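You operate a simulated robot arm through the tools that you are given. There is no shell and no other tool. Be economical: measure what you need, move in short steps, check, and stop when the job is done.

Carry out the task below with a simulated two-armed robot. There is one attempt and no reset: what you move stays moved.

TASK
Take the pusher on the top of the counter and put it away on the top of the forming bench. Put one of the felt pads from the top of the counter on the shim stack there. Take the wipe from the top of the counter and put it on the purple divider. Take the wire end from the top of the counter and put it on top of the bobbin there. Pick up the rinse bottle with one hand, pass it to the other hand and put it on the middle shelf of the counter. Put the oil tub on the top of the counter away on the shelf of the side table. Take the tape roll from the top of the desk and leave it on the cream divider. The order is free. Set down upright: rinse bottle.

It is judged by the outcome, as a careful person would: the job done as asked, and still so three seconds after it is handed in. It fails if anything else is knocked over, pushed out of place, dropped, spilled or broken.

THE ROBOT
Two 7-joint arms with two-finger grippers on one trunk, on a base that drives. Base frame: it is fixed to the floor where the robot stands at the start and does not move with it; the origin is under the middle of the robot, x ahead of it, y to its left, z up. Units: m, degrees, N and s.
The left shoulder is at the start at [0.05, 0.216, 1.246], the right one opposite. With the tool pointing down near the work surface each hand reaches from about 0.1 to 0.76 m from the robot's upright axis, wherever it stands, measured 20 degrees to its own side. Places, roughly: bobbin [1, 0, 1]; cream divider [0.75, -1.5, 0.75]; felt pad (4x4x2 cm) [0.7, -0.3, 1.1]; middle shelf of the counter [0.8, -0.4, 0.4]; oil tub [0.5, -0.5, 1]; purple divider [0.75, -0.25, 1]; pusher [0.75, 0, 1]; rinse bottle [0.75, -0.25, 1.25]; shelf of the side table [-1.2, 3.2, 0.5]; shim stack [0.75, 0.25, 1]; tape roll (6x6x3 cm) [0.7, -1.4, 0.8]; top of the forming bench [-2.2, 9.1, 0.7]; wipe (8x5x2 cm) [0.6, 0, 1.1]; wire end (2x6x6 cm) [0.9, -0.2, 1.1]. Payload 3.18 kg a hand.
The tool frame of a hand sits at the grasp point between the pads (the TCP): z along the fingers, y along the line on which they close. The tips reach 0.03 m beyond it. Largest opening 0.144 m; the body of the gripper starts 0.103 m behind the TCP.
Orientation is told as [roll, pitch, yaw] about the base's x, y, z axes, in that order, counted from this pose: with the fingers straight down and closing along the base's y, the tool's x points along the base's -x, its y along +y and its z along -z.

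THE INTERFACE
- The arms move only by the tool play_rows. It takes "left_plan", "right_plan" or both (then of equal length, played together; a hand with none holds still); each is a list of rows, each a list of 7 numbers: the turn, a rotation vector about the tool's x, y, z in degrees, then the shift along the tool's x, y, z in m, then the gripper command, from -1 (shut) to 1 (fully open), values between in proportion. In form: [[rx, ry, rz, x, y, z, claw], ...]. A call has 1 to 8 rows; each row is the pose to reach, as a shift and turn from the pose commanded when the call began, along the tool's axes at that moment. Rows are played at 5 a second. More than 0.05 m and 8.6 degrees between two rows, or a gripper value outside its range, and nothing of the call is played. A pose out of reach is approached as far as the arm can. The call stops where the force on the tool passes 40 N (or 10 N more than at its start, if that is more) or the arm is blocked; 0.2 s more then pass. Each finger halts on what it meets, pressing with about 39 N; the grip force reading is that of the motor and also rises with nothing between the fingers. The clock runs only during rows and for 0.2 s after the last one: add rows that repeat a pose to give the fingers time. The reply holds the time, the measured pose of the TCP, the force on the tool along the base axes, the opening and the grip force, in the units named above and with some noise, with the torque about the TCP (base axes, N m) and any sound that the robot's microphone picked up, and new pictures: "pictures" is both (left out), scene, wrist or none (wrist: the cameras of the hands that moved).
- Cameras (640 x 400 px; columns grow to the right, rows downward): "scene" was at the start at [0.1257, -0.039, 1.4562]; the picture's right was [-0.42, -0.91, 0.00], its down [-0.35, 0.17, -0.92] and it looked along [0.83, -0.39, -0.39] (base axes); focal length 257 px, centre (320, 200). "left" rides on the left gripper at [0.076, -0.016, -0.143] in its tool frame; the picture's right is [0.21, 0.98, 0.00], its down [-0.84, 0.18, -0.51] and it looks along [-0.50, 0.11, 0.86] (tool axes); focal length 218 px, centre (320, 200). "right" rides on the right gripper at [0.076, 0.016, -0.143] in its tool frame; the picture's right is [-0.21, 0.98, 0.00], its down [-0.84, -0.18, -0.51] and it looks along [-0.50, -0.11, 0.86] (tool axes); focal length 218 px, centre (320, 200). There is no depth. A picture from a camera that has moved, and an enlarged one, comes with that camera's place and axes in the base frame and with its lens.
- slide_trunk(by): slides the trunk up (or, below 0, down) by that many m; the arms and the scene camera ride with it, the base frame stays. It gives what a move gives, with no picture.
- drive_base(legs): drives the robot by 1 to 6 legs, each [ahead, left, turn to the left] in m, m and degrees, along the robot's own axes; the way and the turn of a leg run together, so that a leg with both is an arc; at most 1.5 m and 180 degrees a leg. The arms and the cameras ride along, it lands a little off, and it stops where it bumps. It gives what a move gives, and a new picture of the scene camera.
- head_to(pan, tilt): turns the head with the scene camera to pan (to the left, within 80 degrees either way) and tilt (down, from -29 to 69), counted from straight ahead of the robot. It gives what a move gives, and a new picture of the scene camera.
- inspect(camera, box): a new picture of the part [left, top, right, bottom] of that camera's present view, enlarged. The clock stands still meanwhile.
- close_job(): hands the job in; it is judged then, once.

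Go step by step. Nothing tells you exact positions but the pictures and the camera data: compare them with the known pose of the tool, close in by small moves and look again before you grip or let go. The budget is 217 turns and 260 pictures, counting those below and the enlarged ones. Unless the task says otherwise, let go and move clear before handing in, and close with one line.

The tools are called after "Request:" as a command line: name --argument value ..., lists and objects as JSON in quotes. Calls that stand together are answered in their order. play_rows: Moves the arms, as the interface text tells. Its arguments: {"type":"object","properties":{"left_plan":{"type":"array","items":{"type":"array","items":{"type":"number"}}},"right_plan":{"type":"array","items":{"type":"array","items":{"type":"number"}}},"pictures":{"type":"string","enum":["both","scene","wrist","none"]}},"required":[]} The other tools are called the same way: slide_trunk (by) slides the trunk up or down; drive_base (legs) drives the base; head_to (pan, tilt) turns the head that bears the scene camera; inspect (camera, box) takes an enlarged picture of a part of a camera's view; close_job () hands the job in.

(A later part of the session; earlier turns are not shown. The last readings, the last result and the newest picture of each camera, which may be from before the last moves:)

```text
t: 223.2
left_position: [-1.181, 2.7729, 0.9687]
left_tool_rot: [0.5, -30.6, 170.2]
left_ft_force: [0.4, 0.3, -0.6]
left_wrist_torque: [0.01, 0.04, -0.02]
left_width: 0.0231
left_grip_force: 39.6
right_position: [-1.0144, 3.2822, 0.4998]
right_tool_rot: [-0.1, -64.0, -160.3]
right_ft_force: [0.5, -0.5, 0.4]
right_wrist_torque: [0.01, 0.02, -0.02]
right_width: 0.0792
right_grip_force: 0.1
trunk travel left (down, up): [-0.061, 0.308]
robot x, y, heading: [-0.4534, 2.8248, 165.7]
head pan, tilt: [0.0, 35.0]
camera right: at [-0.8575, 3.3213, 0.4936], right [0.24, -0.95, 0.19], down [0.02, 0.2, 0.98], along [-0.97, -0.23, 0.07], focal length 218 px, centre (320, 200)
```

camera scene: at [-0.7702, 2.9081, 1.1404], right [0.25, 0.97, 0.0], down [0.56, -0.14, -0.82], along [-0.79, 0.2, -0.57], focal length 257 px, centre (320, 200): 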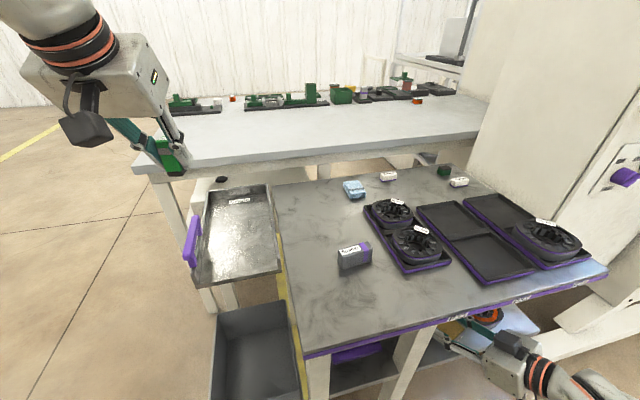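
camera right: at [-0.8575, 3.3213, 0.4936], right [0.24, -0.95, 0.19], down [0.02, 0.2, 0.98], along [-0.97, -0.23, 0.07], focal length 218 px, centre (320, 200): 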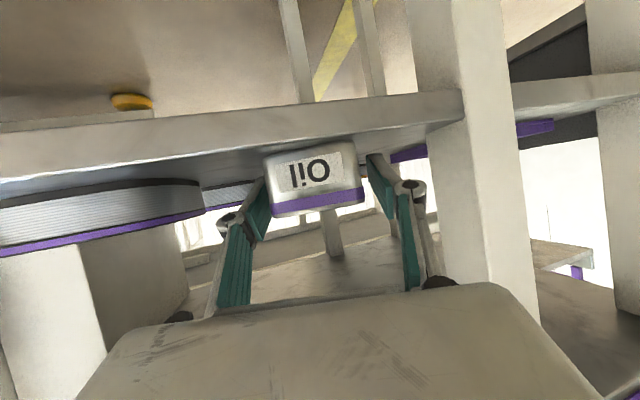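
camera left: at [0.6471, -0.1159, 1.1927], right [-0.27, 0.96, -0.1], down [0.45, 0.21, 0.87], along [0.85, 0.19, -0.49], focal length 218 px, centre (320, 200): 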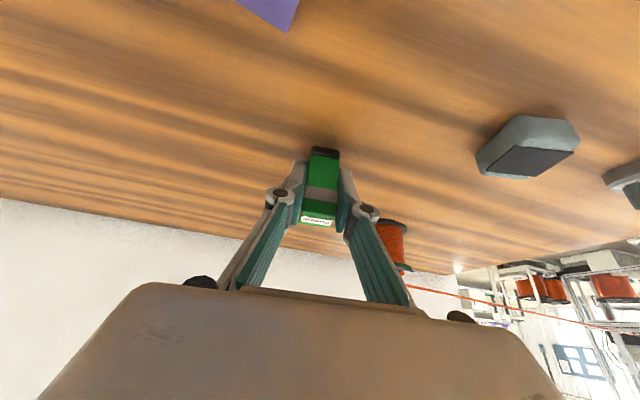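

The tub stands on the shelf. Backing straight out along the finger axis, then driving away from the table.

Request:
play_rows --right_plan '[[0, 0, 0, 0.01, 0, -0.025, 0.1], [0, 0, 0, 0.02, 0, -0.05, 0.1], [0, 0, 0, 0.03, 0, -0.08, 0.1]]' --pictures "wrist"

Request:
drive_base --legs '[[-0.21, -0.05, 0]]'

Request:
inspect --camera "right" --box '[0, 0, 640, 400]'

```text
t: 224.0
left_position: [-1.1816, 2.7727, 0.9707]
left_tool_rot: [0.6, -30.6, 170.2]
left_ft_force: [-0.5, 0.4, -0.6]
left_wrist_torque: [-0.01, 0.0, 0.01]
left_width: 0.0231
left_grip_force: 38.7
right_position: [-0.9351, 3.3108, 0.5107]
right_tool_rot: [0.1, -63.9, -160.3]
right_ft_force: [0.2, -0.2, -0.1]
right_wrist_torque: [-0.04, -0.03, 0.0]
right_width: 0.0795
right_grip_force: 0.0
trunk travel left (down, up): [-0.061, 0.308]
robot x, y, heading: [-0.4525, 2.8275, 165.8]
head pan, tilt: [0.0, 35.0]
camera right: at [-0.7766, 3.3506, 0.5032], right [0.24, -0.95, 0.19], down [0.02, 0.2, 0.98], along [-0.97, -0.23, 0.07], focal length 218 px, centre (320, 200)
```

right: 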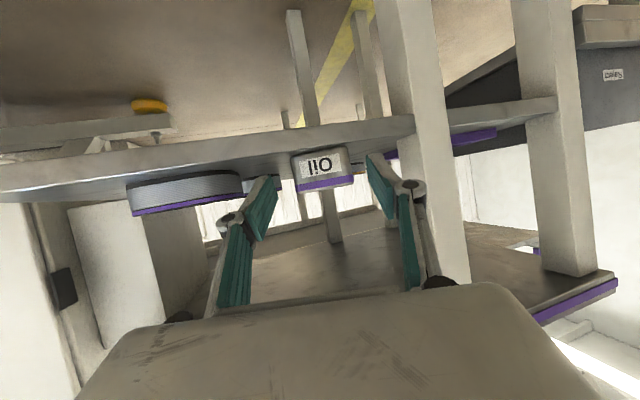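

```text
t: 225.7
left_position: [-0.967, 2.7709, 0.9714]
left_tool_rot: [0.6, -30.6, 170.1]
left_ft_force: [0.7, -0.1, -0.6]
left_wrist_torque: [0.0, 0.02, 0.03]
left_width: 0.0227
left_grip_force: 38.7
right_position: [-0.7184, 3.3075, 0.5104]
right_tool_rot: [-0.1, -64.1, -160.3]
right_ft_force: [-0.3, 0.3, 0.2]
right_wrist_torque: [-0.01, -0.01, -0.01]
right_width: 0.079
right_grip_force: 0.0
trunk travel left (down, up): [-0.061, 0.308]
robot x, y, heading: [-0.2356, 2.8221, 165.8]
head pan, tilt: [0.0, 35.0]
camera scene: at [-0.5539, 2.9048, 1.1408], right [0.25, 0.97, 0.0], down [0.56, -0.14, -0.82], along [-0.79, 0.2, -0.57], focal length 257 px, centre (320, 200)
```

scene: 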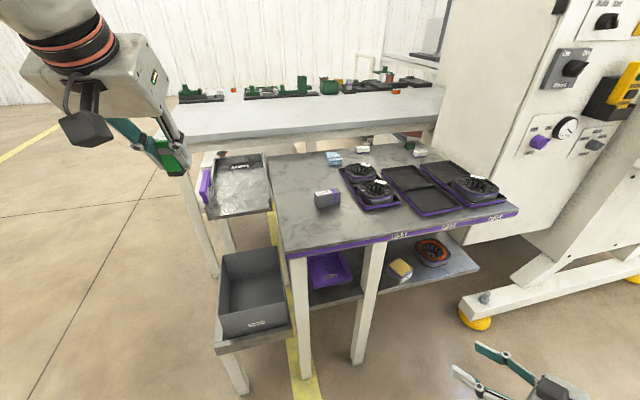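

```text
1.00 times, centred on (320, 200) of right (not enlarged: the box is as wide or as high as the picture)
camera zoom: at [-0.5607, 3.3474, 0.5031], right [0.24, -0.95, 0.19], down [0.02, 0.2, 0.98], along [-0.97, -0.23, 0.07], focal length 218 px, centre (320, 200)
```

zoom: 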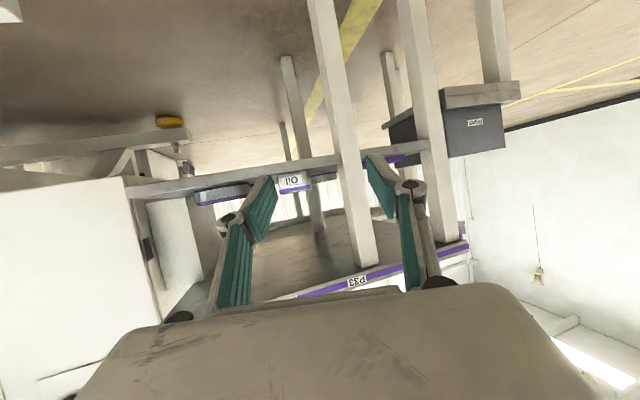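

Tub is settled on the side table's shelf. Now raise the right hand, turn back along the aisle, and head for the forming bench with the pusher.

Request:
play_rows --right_plan '[[0, 0, 0, -0.04, 0, -0.02, 0], [0, 0, 0, -0.08, 0, -0.04, -0.3], [0, 0, 0, -0.12, 0, -0.06, -0.5], [0, 0, 0, -0.16, 0, -0.08, -0.5], [0, 0, 0, -0.2, 0, -0.1, -0.5], [0, 0, 0, -0.24, 0, -0.12, -0.5], [0, 0, 0, -0.28, 0, -0.14, -0.5]]' --pictures "none"

Request:
drive_base --legs '[[0, 0, -76]]'

Request:
head_to --pan 0 --tilt 15

```text
t: 227.3
left_position: [-0.9664, 2.7698, 0.9703]
left_tool_rot: [0.6, -30.6, 170.2]
left_ft_force: [0.0, -0.5, -0.4]
left_wrist_torque: [0.0, 0.01, 0.01]
left_width: 0.0234
left_grip_force: 39.4
right_position: [-0.7166, 3.3032, 0.8213]
right_tool_rot: [-0.1, -64.0, -160.6]
right_ft_force: [0.0, 0.1, 1.1]
right_wrist_torque: [0.01, -0.02, 0.03]
right_width: 0.0359
right_grip_force: 0.0
right hand out of reach, approached as far as the arm can: row 7
trunk travel left (down, up): [-0.061, 0.308]
robot x, y, heading: [-0.2367, 2.825, 165.7]
head pan, tilt: [0.0, 35.0]
```

```text
t: 231.0
left_position: [-0.4547, 3.5204, 0.9689]
left_tool_rot: [0.6, -30.6, 93.3]
left_ft_force: [-0.4, -0.3, -0.9]
left_wrist_torque: [0.02, 0.01, -0.01]
left_width: 0.0232
left_grip_force: 39.0
right_position: [0.1219, 3.3988, 0.8222]
right_tool_rot: [-0.2, -64.1, 122.7]
right_ft_force: [-0.6, -0.5, -0.8]
right_wrist_torque: [0.0, 0.02, 0.01]
right_width: 0.0358
right_grip_force: 0.0
trunk travel left (down, up): [-0.061, 0.308]
robot x, y, heading: [-0.2415, 2.8206, 88.7]
head pan, tilt: [0.0, 35.0]
camera scene: at [-0.2293, 3.151, 1.1407], right [1.0, -0.02, 0.0], down [-0.01, -0.57, -0.82], along [0.02, 0.82, -0.57], focal length 257 px, centre (320, 200)
```

scene: 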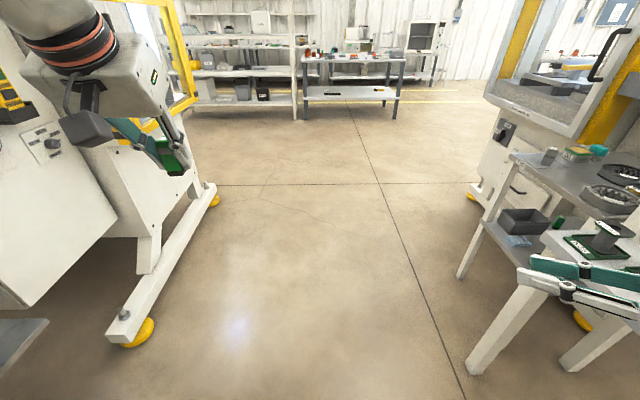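

```text
t: 231.8
left_position: [-0.4553, 3.52, 0.9707]
left_tool_rot: [0.6, -30.6, 93.3]
left_ft_force: [-0.1, 0.4, -0.4]
left_wrist_torque: [0.0, 0.01, 0.02]
left_width: 0.0231
left_grip_force: 39.2
right_position: [0.1219, 3.3983, 0.8222]
right_tool_rot: [-0.3, -64.1, 122.5]
right_ft_force: [0.3, 0.4, -1.0]
right_wrist_torque: [-0.02, 0.03, 0.0]
right_width: 0.036
right_grip_force: 0.0
trunk travel left (down, up): [-0.061, 0.308]
robot x, y, heading: [-0.2349, 2.8225, 88.5]
head pan, tilt: [0.0, 15.0]
camera scene: at [-0.2293, 3.1564, 1.1726], right [1.0, -0.02, 0.0], down [-0.01, -0.26, -0.97], along [0.02, 0.97, -0.26], focal length 257 px, centre (320, 200)
```

scene: 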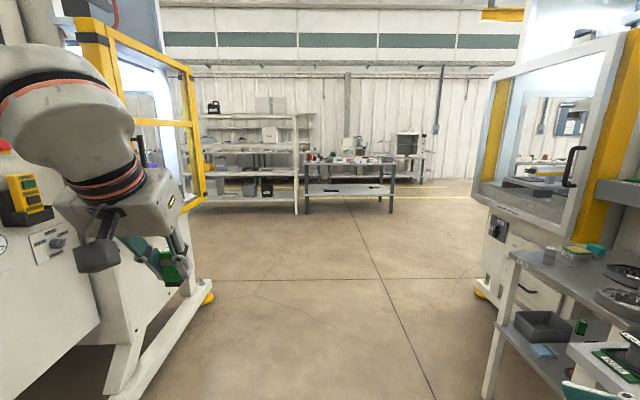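

The aisle ahead is clear but narrow: guard at x≈-0.95 on the left, a table corner at x≈0.30 on the right. I'll raise the trunk to lift both arms, centre in the aisle, and go on.

Request:
slide_trunk --by 0.25

Request:
drive_base --legs '[[0, 0.08, 1.4], [1.3, 0, 0]]'

```text
t: 234.4
left_position: [-0.4549, 3.5207, 1.2189]
left_tool_rot: [0.6, -30.6, 93.3]
left_ft_force: [-0.3, 0.1, -0.1]
left_wrist_torque: [0.07, 0.01, -0.04]
left_width: 0.0231
left_grip_force: 38.9
right_position: [0.1217, 3.3984, 1.0718]
right_tool_rot: [-0.2, -64.1, 122.4]
right_ft_force: [0.0, -0.7, -0.1]
right_wrist_torque: [-0.02, -0.02, -0.01]
right_width: 0.0357
right_grip_force: 0.2
trunk travel left (down, up): [-0.311, 0.058]
robot x, y, heading: [-0.2391, 2.8225, 88.5]
head pan, tilt: [0.0, 15.0]
```

```text
t: 241.9
left_position: [-0.5459, 4.8106, 1.22]
left_tool_rot: [0.5, -30.6, 94.1]
left_ft_force: [0.5, 1.1, 0.1]
left_wrist_torque: [-0.03, -0.02, -0.01]
left_width: 0.0229
left_grip_force: 39.3
right_position: [0.0334, 4.6986, 1.0701]
right_tool_rot: [-0.3, -64.1, 123.5]
right_ft_force: [0.0, 0.7, 0.3]
right_wrist_torque: [0.02, -0.03, -0.02]
right_width: 0.0361
right_grip_force: 0.0
trunk travel left (down, up): [-0.311, 0.058]
robot x, y, heading: [-0.3125, 4.1179, 90.0]
head pan, tilt: [0.0, 15.0]
camera scene: at [-0.3146, 4.2528, 1.4551], right [1.0, -0.01, 0.0], down [0.0, -0.26, -0.97], along [0.01, 0.97, -0.26], focal length 257 px, centre (320, 200)
```

scene: 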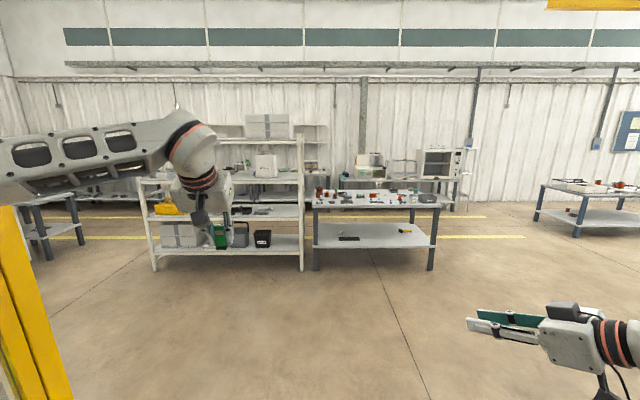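

The forming bench (around (-2.2, 9.1)) must be behind the shelving rack at y≈6.8; I'd go around its left side. Driving ahead to y≈5.3 and looking left.

Request:
drive_base --legs '[[1.2, 0, 0]]'

Request:
head_to --pan 50 --tilt 18

```text
t: 247.9
left_position: [-0.5459, 5.9843, 1.2202]
left_tool_rot: [0.7, -30.6, 94.5]
left_ft_force: [-0.8, 0.8, -1.2]
left_wrist_torque: [0.0, 0.02, 0.03]
left_width: 0.0234
left_grip_force: 39.0
right_position: [0.0339, 5.8751, 1.0719]
right_tool_rot: [-0.4, -64.1, 123.8]
right_ft_force: [-0.6, 0.0, 1.0]
right_wrist_torque: [0.03, 0.0, -0.01]
right_width: 0.0358
right_grip_force: 0.0
trunk travel left (down, up): [-0.311, 0.058]
robot x, y, heading: [-0.3124, 5.2908, 89.8]
head pan, tilt: [0.0, 15.0]
camera scene: at [-0.3118, 5.4278, 1.455], right [1.0, 0.0, 0.0], down [0.0, -0.26, -0.97], along [0.0, 0.97, -0.26], focal length 257 px, centre (320, 200)
```

scene: 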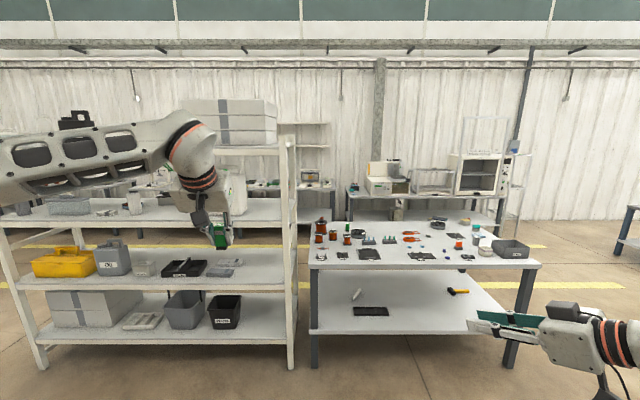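

```text
t: 249.0
left_position: [-0.5456, 5.9842, 1.2197]
left_tool_rot: [0.5, -30.6, 94.6]
left_ft_force: [-0.8, -0.3, -1.0]
left_wrist_torque: [0.01, 0.02, 0.0]
left_width: 0.0232
left_grip_force: 38.8
right_position: [0.0332, 5.8753, 1.0716]
right_tool_rot: [-0.3, -64.1, 123.8]
right_ft_force: [-0.4, 0.0, -0.3]
right_wrist_torque: [0.0, -0.04, -0.01]
right_width: 0.0362
right_grip_force: 0.0
trunk travel left (down, up): [-0.311, 0.058]
robot x, y, heading: [-0.3117, 5.2913, 89.8]
head pan, tilt: [50.0, 18.0]
camera scene: at [-0.3833, 5.3941, 1.4502], right [0.64, 0.77, 0.0], down [0.24, -0.2, -0.95], along [-0.73, 0.61, -0.31], focal length 257 px, centre (320, 200)
```

scene: 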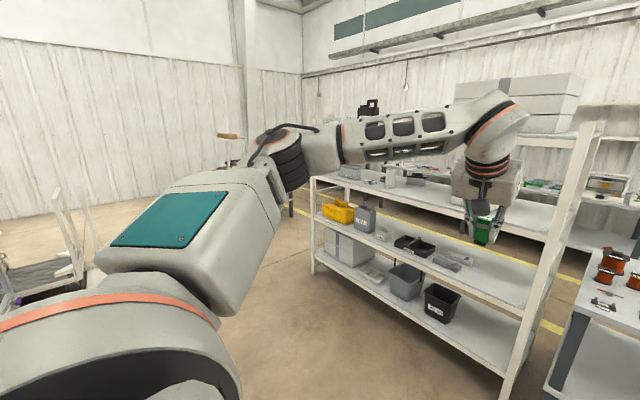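

Request:
head_to --pan 80 --tilt 30

```text
t: 250.0
left_position: [-0.5456, 5.9841, 1.2189]
left_tool_rot: [0.8, -30.6, 94.5]
left_ft_force: [0.2, 0.6, -0.2]
left_wrist_torque: [0.0, -0.01, -0.02]
left_width: 0.023
left_grip_force: 38.7
right_position: [0.0336, 5.8749, 1.0727]
right_tool_rot: [-0.3, -64.1, 123.9]
right_ft_force: [-0.6, -0.5, 0.0]
right_wrist_torque: [-0.01, 0.02, 0.02]
right_width: 0.0357
right_grip_force: 0.1
trunk travel left (down, up): [-0.311, 0.058]
robot x, y, heading: [-0.3134, 5.2911, 90.1]
head pan, tilt: [80.0, 30.0]
camera scene: at [-0.4009, 5.3499, 1.4309], right [0.17, 0.98, 0.0], down [0.49, -0.09, -0.87], along [-0.85, 0.15, -0.5], focal length 257 px, centre (320, 200)
```

scene: 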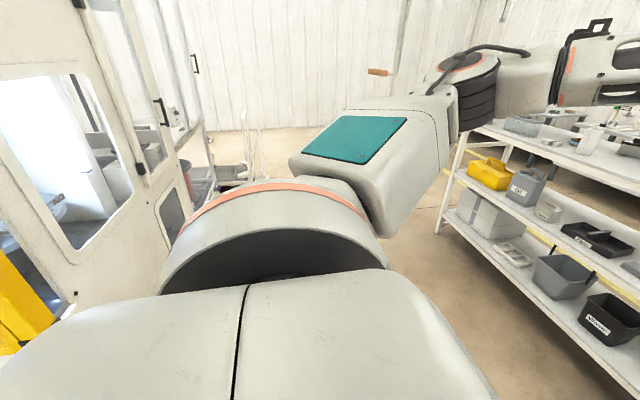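

The corridor between machine and rack (y≈5.0–6.6) is clear. I'll move ahead 0.3 m, then sidestep left 1.2 m and look again.

Request:
drive_base --legs '[[0.28, 0, 0], [0, 1.2, 0]]'

Request:
head_to --pan 50 --tilt 22

```text
t: 262.6
left_position: [-1.7886, 6.2426, 1.2199]
left_tool_rot: [0.6, -30.5, 95.6]
left_ft_force: [0.2, -0.5, -1.2]
left_wrist_torque: [-0.01, 0.0, 0.0]
left_width: 0.023
left_grip_force: 39.0
right_position: [-1.2078, 6.1455, 1.0724]
right_tool_rot: [-0.4, -64.1, 125.1]
right_ft_force: [0.5, -0.3, -0.7]
right_wrist_torque: [0.0, 0.02, -0.01]
right_width: 0.0361
right_grip_force: 0.0
trunk travel left (down, up): [-0.311, 0.058]
robot x, y, heading: [-1.5434, 5.5543, 91.4]
head pan, tilt: [80.0, 30.0]
camera scene: at [-1.6314, 5.6123, 1.4309], right [0.15, 0.99, 0.0], down [0.49, -0.08, -0.87], along [-0.86, 0.13, -0.5], focal length 257 px, centre (320, 200)
```

scene: 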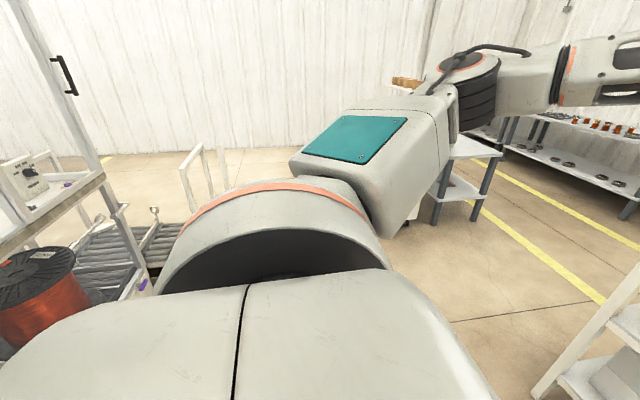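

```text
t: 263.5
left_position: [-1.7881, 6.2437, 1.221]
left_tool_rot: [0.6, -30.6, 95.7]
left_ft_force: [-0.1, -0.1, -0.6]
left_wrist_torque: [0.01, -0.01, 0.0]
left_width: 0.0231
left_grip_force: 38.9
right_position: [-1.2071, 6.1452, 1.0707]
right_tool_rot: [-0.3, -64.1, 125.1]
right_ft_force: [1.2, -0.9, -0.1]
right_wrist_torque: [-0.02, -0.01, 0.01]
right_width: 0.0358
right_grip_force: 0.0
trunk travel left (down, up): [-0.311, 0.058]
robot x, y, heading: [-1.5414, 5.5581, 91.1]
head pan, tilt: [50.0, 22.0]
camera scene: at [-1.6144, 5.6565, 1.4437], right [0.63, 0.78, 0.0], down [0.29, -0.23, -0.93], along [-0.72, 0.58, -0.37], focal length 257 px, centre (320, 200)
```

scene: 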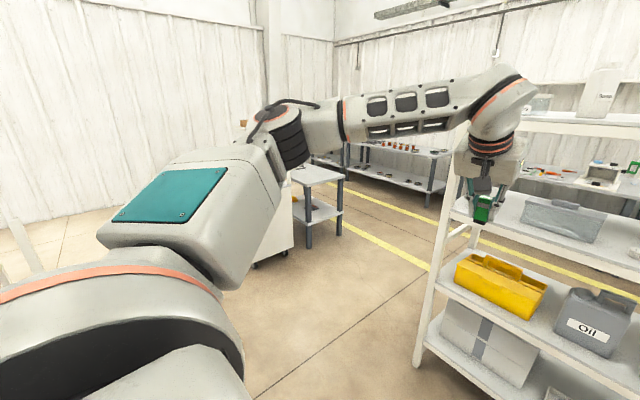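

Rack's left post is at x≈-2.08, a cart and table at x<-3.2; I'll pass between at x≈-2.72.

Request:
drive_base --legs '[[0, 1.18, -1.1]]'

Request:
head_to --pan 0 --tilt 28

```text
t: 274.1
left_position: [-2.9392, 6.2461, 1.221]
left_tool_rot: [0.5, -30.5, 93.8]
left_ft_force: [-0.4, -0.1, -1.0]
left_wrist_torque: [0.01, -0.01, -0.02]
left_width: 0.0232
left_grip_force: 38.9
right_position: [-2.3613, 6.1306, 1.0715]
right_tool_rot: [-0.3, -64.1, 123.1]
right_ft_force: [0.4, -0.8, 0.2]
right_wrist_torque: [0.01, -0.01, 0.02]
right_width: 0.0361
right_grip_force: 0.0
trunk travel left (down, up): [-0.311, 0.058]
robot x, y, heading: [-2.7166, 5.5548, 89.4]
head pan, tilt: [50.0, 22.0]
camera scene: at [-2.7837, 5.6547, 1.4437], right [0.65, 0.76, 0.0], down [0.28, -0.24, -0.93], along [-0.7, 0.6, -0.37], focal length 257 px, centre (320, 200)
```

scene: 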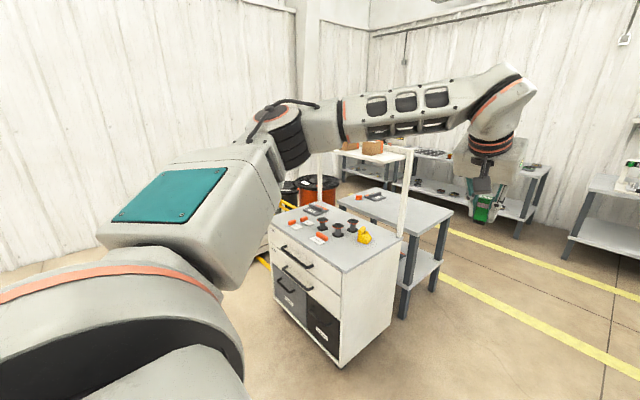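

```text
t: 275.2
left_position: [-2.9384, 6.2464, 1.2199]
left_tool_rot: [0.6, -30.6, 93.8]
left_ft_force: [0.5, -0.9, -0.1]
left_wrist_torque: [-0.03, -0.02, 0.01]
left_width: 0.0232
left_grip_force: 39.0
right_position: [-2.3594, 6.1303, 1.0721]
right_tool_rot: [-0.2, -64.1, 123.1]
right_ft_force: [0.8, 0.5, -0.4]
right_wrist_torque: [0.01, -0.02, -0.02]
right_width: 0.0358
right_grip_force: 0.0
trunk travel left (down, up): [-0.311, 0.058]
robot x, y, heading: [-2.7174, 5.5515, 89.5]
head pan, tilt: [0.0, 28.0]
camera scene: at [-2.7122, 5.6853, 1.4341], right [1.0, -0.01, 0.0], down [-0.01, -0.47, -0.88], along [0.01, 0.88, -0.47], focal length 257 px, centre (320, 200)
```

scene: 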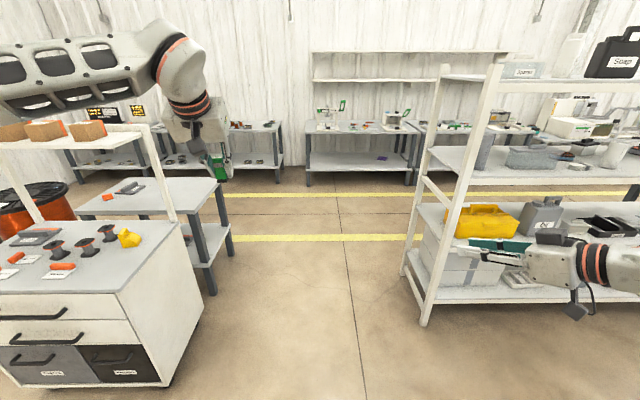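

The forming bench is straight ahead beyond the yellow lines (front edge y≈8.5). The right elbow sticks out, so I'll pass a little further left, at x≈-2.92.

Request:
drive_base --legs '[[0, 0.2, 0.5], [0.8, 0, 0]]'

Request:
head_to --pan -60 --tilt 25

```text
t: 281.5
left_position: [-3.1592, 7.0468, 1.2198]
left_tool_rot: [0.6, -30.6, 95.1]
left_ft_force: [-0.5, 0.0, 0.2]
left_wrist_torque: [-0.01, 0.02, -0.02]
left_width: 0.0232
left_grip_force: 39.1
right_position: [-2.5777, 6.9427, 1.0723]
right_tool_rot: [-0.2, -64.3, 124.4]
right_ft_force: [0.0, -0.6, 0.1]
right_wrist_torque: [-0.02, 0.03, 0.04]
right_width: 0.0361
right_grip_force: 0.1
trunk travel left (down, up): [-0.311, 0.058]
robot x, y, heading: [-2.9222, 6.3551, 90.7]
head pan, tilt: [0.0, 28.0]
camera scene: at [-2.9191, 6.49, 1.434], right [1.0, 0.01, 0.0], down [0.0, -0.47, -0.88], along [-0.01, 0.88, -0.47], focal length 257 px, centre (320, 200)
```

scene: 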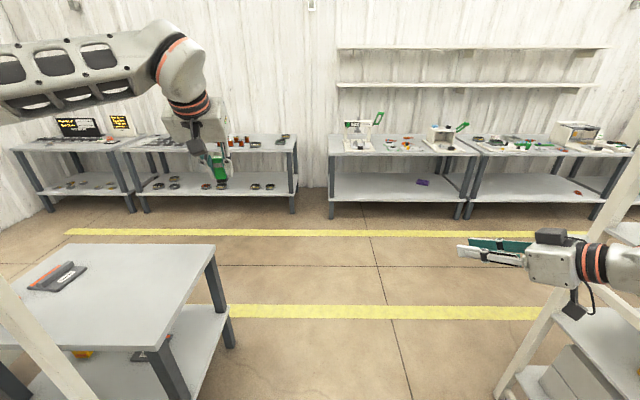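

```text
t: 282.8
left_position: [-3.1592, 7.0455, 1.2197]
left_tool_rot: [0.6, -30.6, 95.0]
left_ft_force: [0.2, 0.7, -0.4]
left_wrist_torque: [0.02, 0.03, -0.02]
left_width: 0.0232
left_grip_force: 38.4
right_position: [-2.5785, 6.9432, 1.071]
right_tool_rot: [-0.2, -64.1, 124.4]
right_ft_force: [-0.7, -0.2, 0.3]
right_wrist_torque: [-0.01, 0.01, 0.02]
right_width: 0.0357
right_grip_force: 0.1
trunk travel left (down, up): [-0.311, 0.058]
robot x, y, heading: [-2.9176, 6.3522, 90.6]
head pan, tilt: [-60.0, 25.0]
camera scene: at [-2.8389, 6.4454, 1.4388], right [0.51, -0.86, 0.0], down [-0.36, -0.22, -0.91], along [0.78, 0.46, -0.42], focal length 257 px, centre (320, 200)
```

scene: 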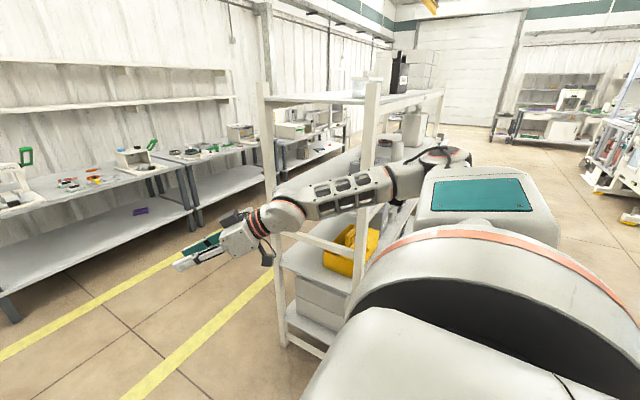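

The right elbow would pass close to the rack post; I'll draw the right hand inward first, which pulls the elbow in.

Request:
play_rows --right_plan '[[0, 0, 0, -0.009, 0.031, 0.019, -0.5], [0, 0, 0, -0.018, 0.062, 0.038, -0.5], [0, 0, 0, -0.028, 0.093, 0.057, -0.5], [0, 0, 0, -0.037, 0.124, 0.076, -0.5], [0, 0, 0, -0.037, 0.124, 0.076, -0.5]]' --pictures "scene"

```text
t: 284.0
left_position: [-3.1571, 7.0456, 1.2198]
left_tool_rot: [0.6, -30.6, 95.1]
left_ft_force: [0.9, -0.4, 0.1]
left_wrist_torque: [0.03, -0.01, 0.01]
left_width: 0.0231
left_grip_force: 39.3
right_position: [-2.7213, 6.9436, 1.0836]
right_tool_rot: [0.1, -63.8, 124.3]
right_ft_force: [0.2, 0.0, 0.3]
right_wrist_torque: [0.01, 0.02, 0.03]
right_width: 0.0359
right_grip_force: 0.2
right hand out of reach, approached as far as the arm can: row 4, 5
trunk travel left (down, up): [-0.311, 0.058]
robot x, y, heading: [-2.9184, 6.3573, 90.6]
head pan, tilt: [-60.0, 25.0]
camera scene: at [-2.838, 6.4451, 1.4388], right [0.51, -0.86, 0.0], down [-0.36, -0.21, -0.91], along [0.78, 0.46, -0.42], focal length 257 px, centre (320, 200)
```

scene: 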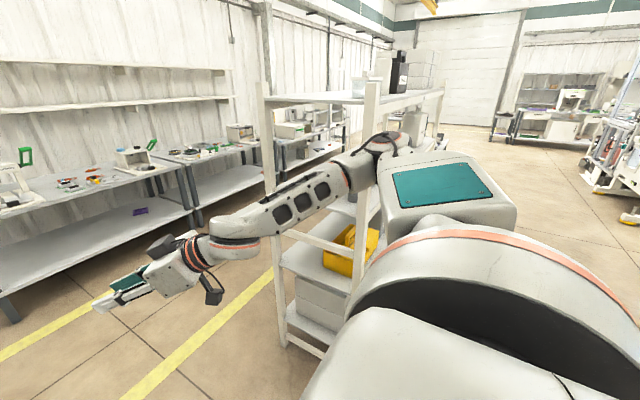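

Elbow is further in. Drive forward past the rack.

Request:
drive_base --legs '[[0.5, 0.03, 0], [0.55, 0, -0.6]]'

Request:
head_to --pan -15 --tilt 30

```text
t: 289.8
left_position: [-3.1818, 8.1045, 1.2206]
left_tool_rot: [0.6, -30.7, 94.0]
left_ft_force: [-0.5, 0.5, 0.1]
left_wrist_torque: [0.0, -0.02, 0.04]
left_width: 0.023
left_grip_force: 39.2
right_position: [-2.7463, 7.9942, 1.084]
right_tool_rot: [0.1, -63.7, 123.4]
right_ft_force: [0.5, 0.3, 0.2]
right_wrist_torque: [0.0, -0.01, 0.02]
right_width: 0.0361
right_grip_force: 0.0
trunk travel left (down, up): [-0.311, 0.058]
robot x, y, heading: [-2.955, 7.4106, 89.4]
head pan, tilt: [-60.0, 25.0]
camera scene: at [-2.873, 7.4977, 1.4388], right [0.49, -0.87, 0.0], down [-0.37, -0.21, -0.91], along [0.79, 0.45, -0.42], focal length 257 px, centre (320, 200)
```

scene: 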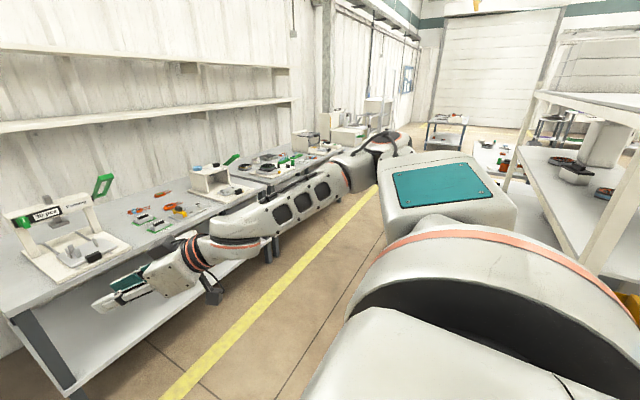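

```text
t: 290.9
left_position: [-3.1825, 8.1034, 1.2208]
left_tool_rot: [0.6, -30.6, 94.1]
left_ft_force: [-0.4, -0.4, -0.2]
left_wrist_torque: [0.04, -0.05, -0.01]
left_width: 0.0232
left_grip_force: 39.0
right_position: [-2.746, 7.9939, 1.0836]
right_tool_rot: [-0.1, -63.8, 123.4]
right_ft_force: [-0.1, 0.4, 0.4]
right_wrist_torque: [-0.02, 0.01, 0.05]
right_width: 0.0361
right_grip_force: 0.1
trunk travel left (down, up): [-0.311, 0.058]
robot x, y, heading: [-2.9591, 7.4059, 89.7]
head pan, tilt: [-15.0, 30.0]
camera scene: at [-2.9291, 7.5387, 1.4309], right [0.96, -0.27, 0.0], down [-0.13, -0.48, -0.87], along [0.23, 0.83, -0.5], focal length 257 px, centre (320, 200)
```

scene: 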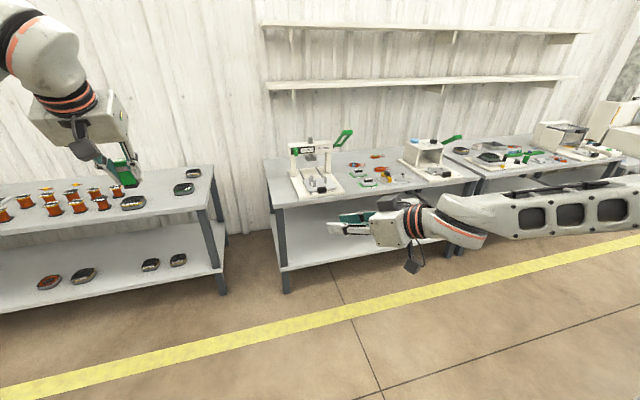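

I'm facing the forming bench (x -2.87…-1.58, front edge y≈8.72). Zooming to find a free spot.

Request:
inspect --camera "scene" --box '[255, 110, 485, 230]'

```text
2.78 times, centred on (370, 170) of scene
camera zoom: at [-2.9291, 7.5387, 1.4309], right [0.96, -0.27, 0.0], down [-0.13, -0.48, -0.87], along [0.23, 0.83, -0.5], focal length 714 px, centre (181, 284)
```

zoom: 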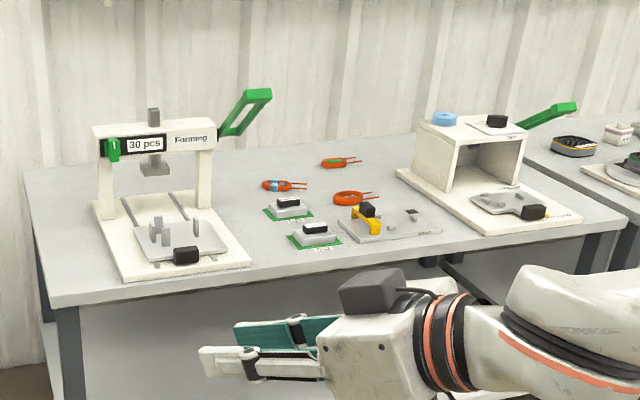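

There's a free strip at the bench's left end; I'll set the pusher at about (-2.785, 8.80). Moving the base there, then lowering the trunk.

Request:
drive_base --legs '[[0.3, 0, 0], [0.2, -0.39, 0.3]]'

Request:
slide_trunk --by -0.25

Request:
head_to --pan 8 --tilt 35

```text
t: 296.4
left_position: [-2.803, 8.5929, 1.2203]
left_tool_rot: [0.5, -30.6, 94.9]
left_ft_force: [-0.4, -0.2, 0.4]
left_wrist_torque: [0.03, 0.02, -0.03]
left_width: 0.0232
left_grip_force: 39.1
right_position: [-2.3643, 8.49, 1.084]
right_tool_rot: [0.0, -63.8, 124.0]
right_ft_force: [-0.3, 0.5, 0.3]
right_wrist_torque: [0.02, 0.0, -0.02]
right_width: 0.0362
right_grip_force: 0.0
trunk travel left (down, up): [-0.311, 0.058]
robot x, y, heading: [-2.5652, 7.9053, 90.1]
head pan, tilt: [-15.0, 30.0]
camera scene: at [-2.5411, 8.0324, 1.4309], right [0.97, -0.25, 0.0], down [-0.13, -0.48, -0.87], along [0.22, 0.84, -0.5], focal length 257 px, centre (320, 200)
```

scene: 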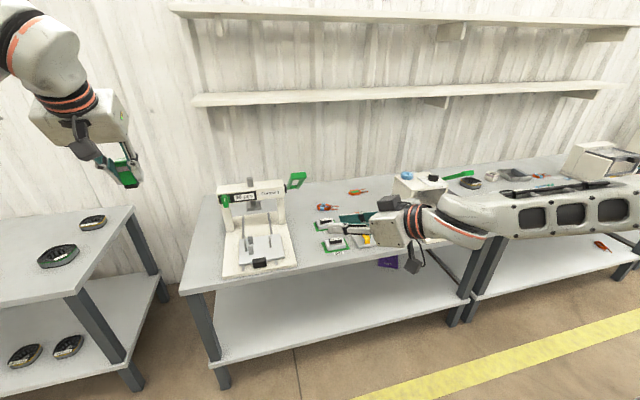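

```text
t: 299.0
left_position: [-2.8021, 8.5935, 0.9726]
left_tool_rot: [0.5, -30.7, 94.8]
left_ft_force: [-0.1, -0.4, -0.9]
left_wrist_torque: [-0.04, 0.0, 0.02]
left_width: 0.023
left_grip_force: 39.1
right_position: [-2.3654, 8.4762, 0.6824]
right_tool_rot: [15.2, -47.0, 111.5]
right_ft_force: [-0.2, -0.7, 0.2]
right_wrist_torque: [-0.03, -0.03, -0.02]
right_width: 0.0362
right_grip_force: 0.0
trunk travel left (down, up): [-0.061, 0.308]
robot x, y, heading: [-2.5654, 7.9004, 90.3]
head pan, tilt: [-15.0, 30.0]
```

```text
t: 299.9
left_position: [-2.8017, 8.5932, 0.9706]
left_tool_rot: [0.6, -30.7, 94.8]
left_ft_force: [-0.6, -0.2, -0.6]
left_wrist_torque: [0.0, -0.04, -0.01]
left_width: 0.0231
left_grip_force: 39.3
right_position: [-2.3636, 8.4763, 0.6821]
right_tool_rot: [15.2, -46.9, 111.4]
right_ft_force: [0.3, -0.4, -0.5]
right_wrist_torque: [0.0, -0.03, 0.0]
right_width: 0.0359
right_grip_force: 0.1
trunk travel left (down, up): [-0.061, 0.308]
robot x, y, heading: [-2.5667, 7.9039, 89.9]
head pan, tilt: [8.0, 35.0]
camera scene: at [-2.5781, 8.2298, 1.1407], right [0.99, 0.14, 0.0], down [0.08, -0.57, -0.82], along [-0.12, 0.81, -0.57], focal length 257 px, centre (320, 200)
```

scene: 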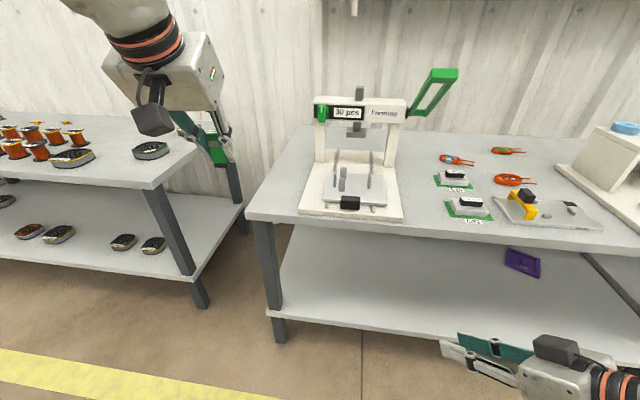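

Now extend the left hand over the left end of the bench.

Request:
play_rows --left_plan '[[0, 0, 0, -0.0154, -0.0066, 0.0373, -0.9], [0, 0, 0, -0.0309, -0.0132, 0.0747, -0.9], [0, 0, 0, -0.0463, -0.0198, 0.112, -0.9], [0, 0, 0, -0.0617, -0.0263, 0.1494, -0.9], [0, 0, 0, -0.0771, -0.0329, 0.1867, -0.9], [0, 0, 0, -0.0926, -0.0395, 0.2241, -0.9], [0, 0, 0, -0.108, -0.0461, 0.2614, -0.9], [0, 0, 0, -0.108, -0.0461, 0.2614, -0.9]]' --pictures "both"

```text
t: 301.7
left_position: [-2.8085, 8.7565, 0.8169]
left_tool_rot: [0.6, -30.6, 94.9]
left_ft_force: [-0.3, 0.2, -0.7]
left_wrist_torque: [0.03, 0.01, 0.02]
left_width: 0.0232
left_grip_force: 39.2
left hand out of reach, approached as far as the arm can: row 5, 6, 7, 8
right_position: [-2.3641, 8.4756, 0.682]
right_tool_rot: [15.1, -46.8, 111.4]
right_ft_force: [-0.7, 0.0, 0.1]
right_wrist_torque: [-0.01, 0.03, 0.02]
right_width: 0.0362
right_grip_force: 0.0
trunk travel left (down, up): [-0.061, 0.308]
robot x, y, heading: [-2.5628, 7.9033, 90.4]
head pan, tilt: [8.0, 35.0]
camera scene: at [-2.5782, 8.2301, 1.1406], right [0.99, 0.15, 0.0], down [0.08, -0.57, -0.82], along [-0.12, 0.81, -0.57], focal length 257 px, centre (320, 200)
camera left: at [-2.7783, 8.6191, 0.9009], right [-0.96, -0.27, -0.1], down [-0.21, 0.45, 0.87], along [-0.19, 0.85, -0.49], focal length 218 px, centre (320, 200)
```

scene: 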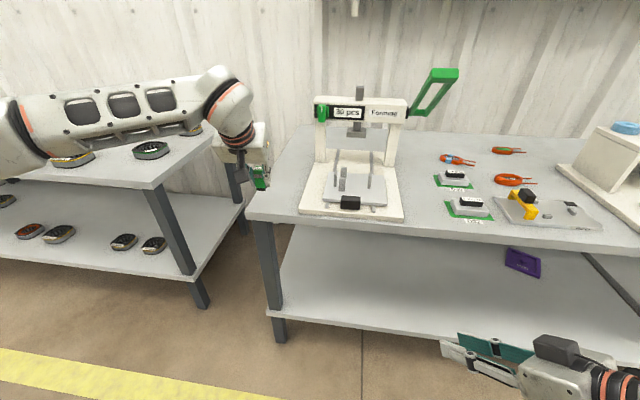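
left: 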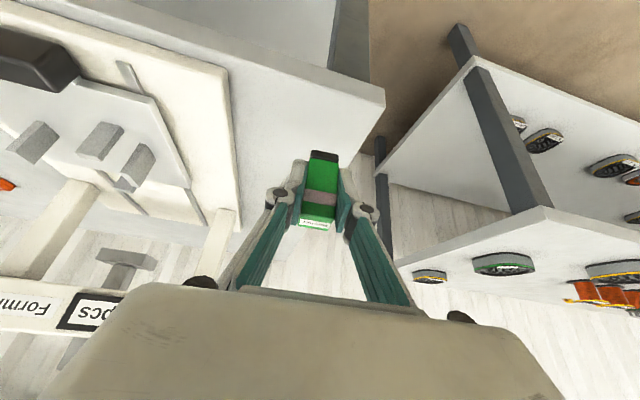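

Reach ends at (-2.81, 8.76); I'll nudge the base right 3.6 cm and ahead 5 cm.

Request:
drive_base --legs '[[0.054, -0.036, 0]]'

Request:
play_rows --left_plan '[[0, 0, 0, 0, 0, 0, -0.9]]' --pictures "wrist"

```text
t: 302.7
left_position: [-2.7711, 8.8104, 0.8181]
left_tool_rot: [0.7, -30.6, 94.8]
left_ft_force: [0.0, 0.0, -1.3]
left_wrist_torque: [-0.02, 0.06, 0.0]
left_width: 0.023
left_grip_force: 39.3
right_position: [-2.3273, 8.5292, 0.6805]
right_tool_rot: [15.3, -46.8, 111.4]
right_ft_force: [0.2, 0.7, -0.1]
right_wrist_torque: [0.02, 0.0, 0.02]
right_width: 0.0361
right_grip_force: 0.1
trunk travel left (down, up): [-0.061, 0.308]
robot x, y, heading: [-2.531, 7.9527, 90.4]
head pan, tilt: [8.0, 35.0]
camera scene: at [-2.5417, 8.2841, 1.1405], right [0.99, 0.14, 0.0], down [0.08, -0.57, -0.82], along [-0.12, 0.81, -0.57], focal length 257 px, centre (320, 200)
```

scene: 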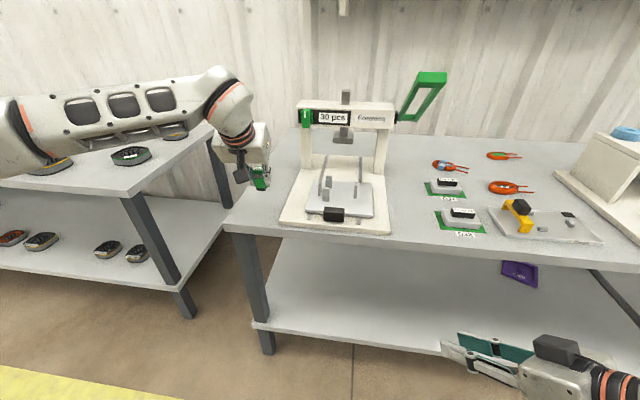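

```text
t: 303.1
left_position: [-2.7721, 8.8105, 0.8172]
left_tool_rot: [0.6, -30.6, 94.8]
left_ft_force: [-0.3, 0.1, -1.0]
left_wrist_torque: [0.02, 0.0, -0.02]
left_width: 0.0231
left_grip_force: 39.3
right_position: [-2.3281, 8.5292, 0.6821]
right_tool_rot: [15.3, -46.7, 111.5]
right_ft_force: [0.3, -1.2, -0.2]
right_wrist_torque: [0.06, -0.02, 0.02]
right_width: 0.0362
right_grip_force: 0.1
trunk travel left (down, up): [-0.061, 0.308]
robot x, y, heading: [-2.5294, 7.958, 90.3]
head pan, tilt: [8.0, 35.0]
camera left: at [-2.7417, 8.6728, 0.9012], right [-0.96, -0.27, -0.1], down [-0.21, 0.45, 0.87], along [-0.19, 0.85, -0.49], focal length 218 px, centre (320, 200)
```

left: 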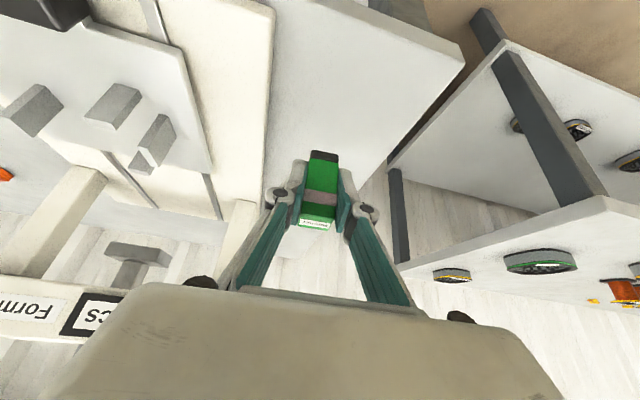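

The pusher is over the free strip. Lowering 3 cm, then small steps.

Request:
play_rows --left_plan '[[0, 0, 0, 0.0077, 0, 0.0129, -0.9], [0, 0, 0, 0.0153, 0, 0.0258, -0.9], [0, 0, 0, 0.0153, 0, 0.0258, -0.9]]' --pictures "wrist"

```text
t: 303.9
left_position: [-2.7727, 8.8091, 0.7891]
left_tool_rot: [0.5, -30.7, 94.9]
left_ft_force: [-0.1, 0.1, -1.4]
left_wrist_torque: [-0.02, 0.0, 0.02]
left_width: 0.0229
left_grip_force: 39.2
right_position: [-2.3278, 8.5295, 0.6826]
right_tool_rot: [15.2, -46.9, 111.4]
right_ft_force: [-0.4, 0.3, 0.2]
right_wrist_torque: [-0.01, 0.02, 0.0]
right_width: 0.0361
right_grip_force: 0.0
trunk travel left (down, up): [-0.061, 0.308]
robot x, y, heading: [-2.527, 7.9586, 90.0]
head pan, tilt: [8.0, 35.0]
camera left: at [-2.7423, 8.6717, 0.8722], right [-0.96, -0.27, -0.1], down [-0.21, 0.45, 0.87], along [-0.19, 0.85, -0.49], focal length 218 px, centre (320, 200)
```

left: 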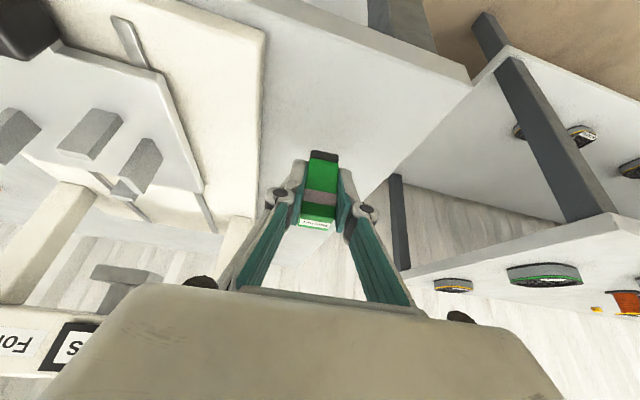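

Request:
play_rows --left_plan '[[0, 0, 0, 0.0025, 0, 0.0043, -0.9], [0, 0, 0, 0.0046, 0, 0.0077, -0.9], [0, 0, 0, 0.0046, 0, 0.0077, -0.9]]' --pictures "none"

Request:
play_rows --left_plan '[[0, 0, 0, 0.0015, 0, 0.0026, -0.9], [0, 0, 0, 0.0015, 0, 0.0026, -0.9]]' --pictures "none"

Request:
inspect --camera "left" --box '[240, 100, 400, 240]'

```text
t: 304.7
left_position: [-2.7717, 8.8107, 0.7797]
left_tool_rot: [0.6, -30.6, 94.8]
left_ft_force: [-0.5, 0.3, 0.0]
left_wrist_torque: [0.0, -0.02, 0.03]
left_width: 0.0234
left_grip_force: 38.7
right_position: [-2.3282, 8.5296, 0.6817]
right_tool_rot: [15.3, -46.8, 111.4]
right_ft_force: [0.1, 0.0, -0.3]
right_wrist_torque: [-0.02, -0.01, -0.04]
right_width: 0.0362
right_grip_force: 0.0
trunk travel left (down, up): [-0.061, 0.308]
robot x, y, heading: [-2.5268, 7.9559, 90.2]
head pan, tilt: [8.0, 35.0]
```

```text
t: 305.3
left_position: [-2.7741, 8.8098, 0.7759]
left_tool_rot: [0.6, -30.6, 94.8]
left_ft_force: [0.5, 0.4, -0.9]
left_wrist_torque: [0.05, -0.02, 0.01]
left_width: 0.0228
left_grip_force: 38.5
right_position: [-2.3296, 8.5299, 0.6815]
right_tool_rot: [15.2, -46.8, 111.4]
right_ft_force: [-0.3, -0.7, -0.9]
right_wrist_torque: [-0.02, -0.01, -0.02]
right_width: 0.0359
right_grip_force: 0.1
trunk travel left (down, up): [-0.061, 0.308]
robot x, y, heading: [-2.529, 7.9535, 90.2]
head pan, tilt: [8.0, 35.0]
```

```text
2.86 times, centred on (320, 170) of left
camera zoom: at [-2.7425, 8.6732, 0.8595], right [-0.96, -0.27, -0.1], down [-0.21, 0.45, 0.87], along [-0.19, 0.85, -0.49], focal length 624 px, centre (320, 286)
```

zoom: 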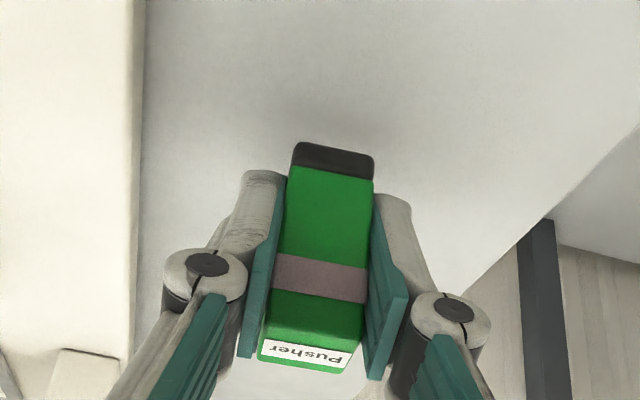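

Request:
play_rows --left_plan '[[0, 0, 0, 0.0015, 0, 0.0026, -0.9], [0, 0, 0, 0.0015, 0, 0.0026, -0.9]]' --pictures "none"

Request:
play_rows --left_plan '[[0, 0, 0, 0.0015, 0, 0.0026, -0.9], [0, 0, 0, 0.0015, 0, 0.0026, -0.9]]' --pictures "none"

Request:
inspect --camera "left" --box '[240, 100, 400, 240]'

```text
t: 305.9
left_position: [-2.7735, 8.8108, 0.7743]
left_tool_rot: [0.5, -30.7, 94.9]
left_ft_force: [0.2, -0.4, -0.4]
left_wrist_torque: [0.03, 0.02, -0.01]
left_width: 0.0234
left_grip_force: 39.2
right_position: [-2.3281, 8.5304, 0.682]
right_tool_rot: [15.2, -46.8, 111.4]
right_ft_force: [-1.0, 0.4, -0.7]
right_wrist_torque: [0.02, 0.0, -0.03]
right_width: 0.0361
right_grip_force: 0.0
trunk travel left (down, up): [-0.061, 0.308]
robot x, y, heading: [-2.5268, 7.9566, 90.1]
head pan, tilt: [8.0, 35.0]
```

```text
t: 306.5
left_position: [-2.7724, 8.8098, 0.7712]
left_tool_rot: [0.5, -30.6, 94.9]
left_ft_force: [0.2, 0.2, -1.3]
left_wrist_torque: [-0.03, 0.02, 0.03]
left_width: 0.0231
left_grip_force: 38.9
right_position: [-2.3267, 8.5303, 0.6833]
right_tool_rot: [15.2, -46.8, 111.3]
right_ft_force: [-0.5, 0.2, 0.7]
right_wrist_torque: [-0.01, 0.02, 0.0]
right_width: 0.0362
right_grip_force: 0.1
trunk travel left (down, up): [-0.061, 0.308]
robot x, y, heading: [-2.5248, 7.9576, 90.2]
head pan, tilt: [8.0, 35.0]
```

```text
2.86 times, centred on (320, 170) of left
camera zoom: at [-2.7424, 8.6736, 0.8534], right [-0.96, -0.27, -0.1], down [-0.21, 0.45, 0.87], along [-0.19, 0.85, -0.49], focal length 624 px, centre (320, 286)
```

zoom: 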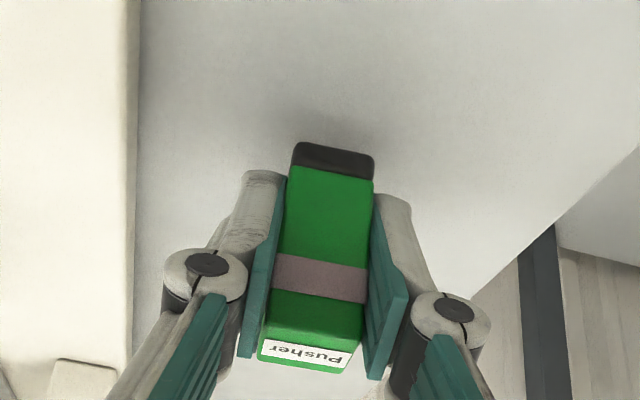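

Request:
play_rows --left_plan '[[0, 0, 0, 0.0025, 0, 0.0043, -0.9], [0, 0, 0, 0.0025, 0, 0.0043, -0.9]]' --pictures "none"

Request:
play_rows --left_plan '[[0, 0, 0, 0.002, 0, 0.0034, -0.9], [0, 0, 0, 0.002, 0, 0.0034, -0.9]]' --pictures "none"

Request:
inspect --camera "left" --box '[240, 100, 400, 240]'

```text
t: 307.1
left_position: [-2.7729, 8.8118, 0.7652]
left_tool_rot: [0.6, -30.7, 95.0]
left_ft_force: [-0.2, 0.2, -1.2]
left_wrist_torque: [0.0, 0.02, -0.01]
left_width: 0.023
left_grip_force: 38.9
right_position: [-2.3275, 8.5293, 0.6822]
right_tool_rot: [15.2, -46.9, 111.4]
right_ft_force: [0.0, 0.2, -0.1]
right_wrist_torque: [0.0, 0.01, -0.03]
right_width: 0.0362
right_grip_force: 0.1
trunk travel left (down, up): [-0.061, 0.308]
robot x, y, heading: [-2.5294, 7.9594, 90.4]
head pan, tilt: [8.0, 35.0]
```

```text
t: 307.7
left_position: [-2.7725, 8.8105, 0.7606]
left_tool_rot: [0.6, -30.6, 94.9]
left_ft_force: [0.4, 0.0, -0.3]
left_wrist_torque: [0.0, -0.03, 0.0]
left_width: 0.0231
left_grip_force: 39.2
right_position: [-2.3273, 8.5296, 0.6827]
right_tool_rot: [15.2, -46.8, 111.3]
right_ft_force: [0.8, -0.6, 0.4]
right_wrist_torque: [0.03, 0.02, 0.02]
right_width: 0.0361
right_grip_force: 0.1
trunk travel left (down, up): [-0.061, 0.308]
robot x, y, heading: [-2.5252, 7.9569, 90.3]
head pan, tilt: [8.0, 35.0]
```

```text
2.86 times, centred on (320, 170) of left
camera zoom: at [-2.7426, 8.6732, 0.8443], right [-0.96, -0.27, -0.1], down [-0.21, 0.45, 0.87], along [-0.19, 0.85, -0.49], focal length 624 px, centre (320, 286)
```

zoom: 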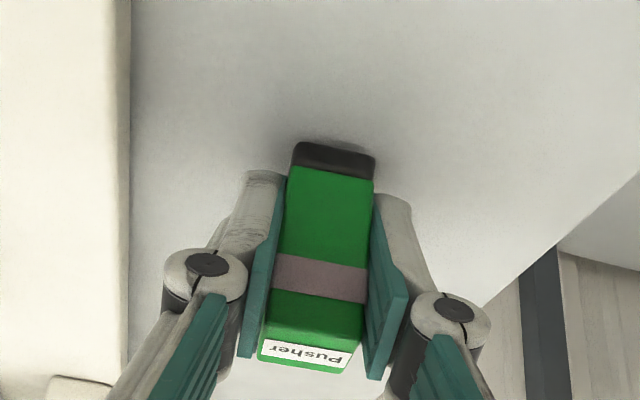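

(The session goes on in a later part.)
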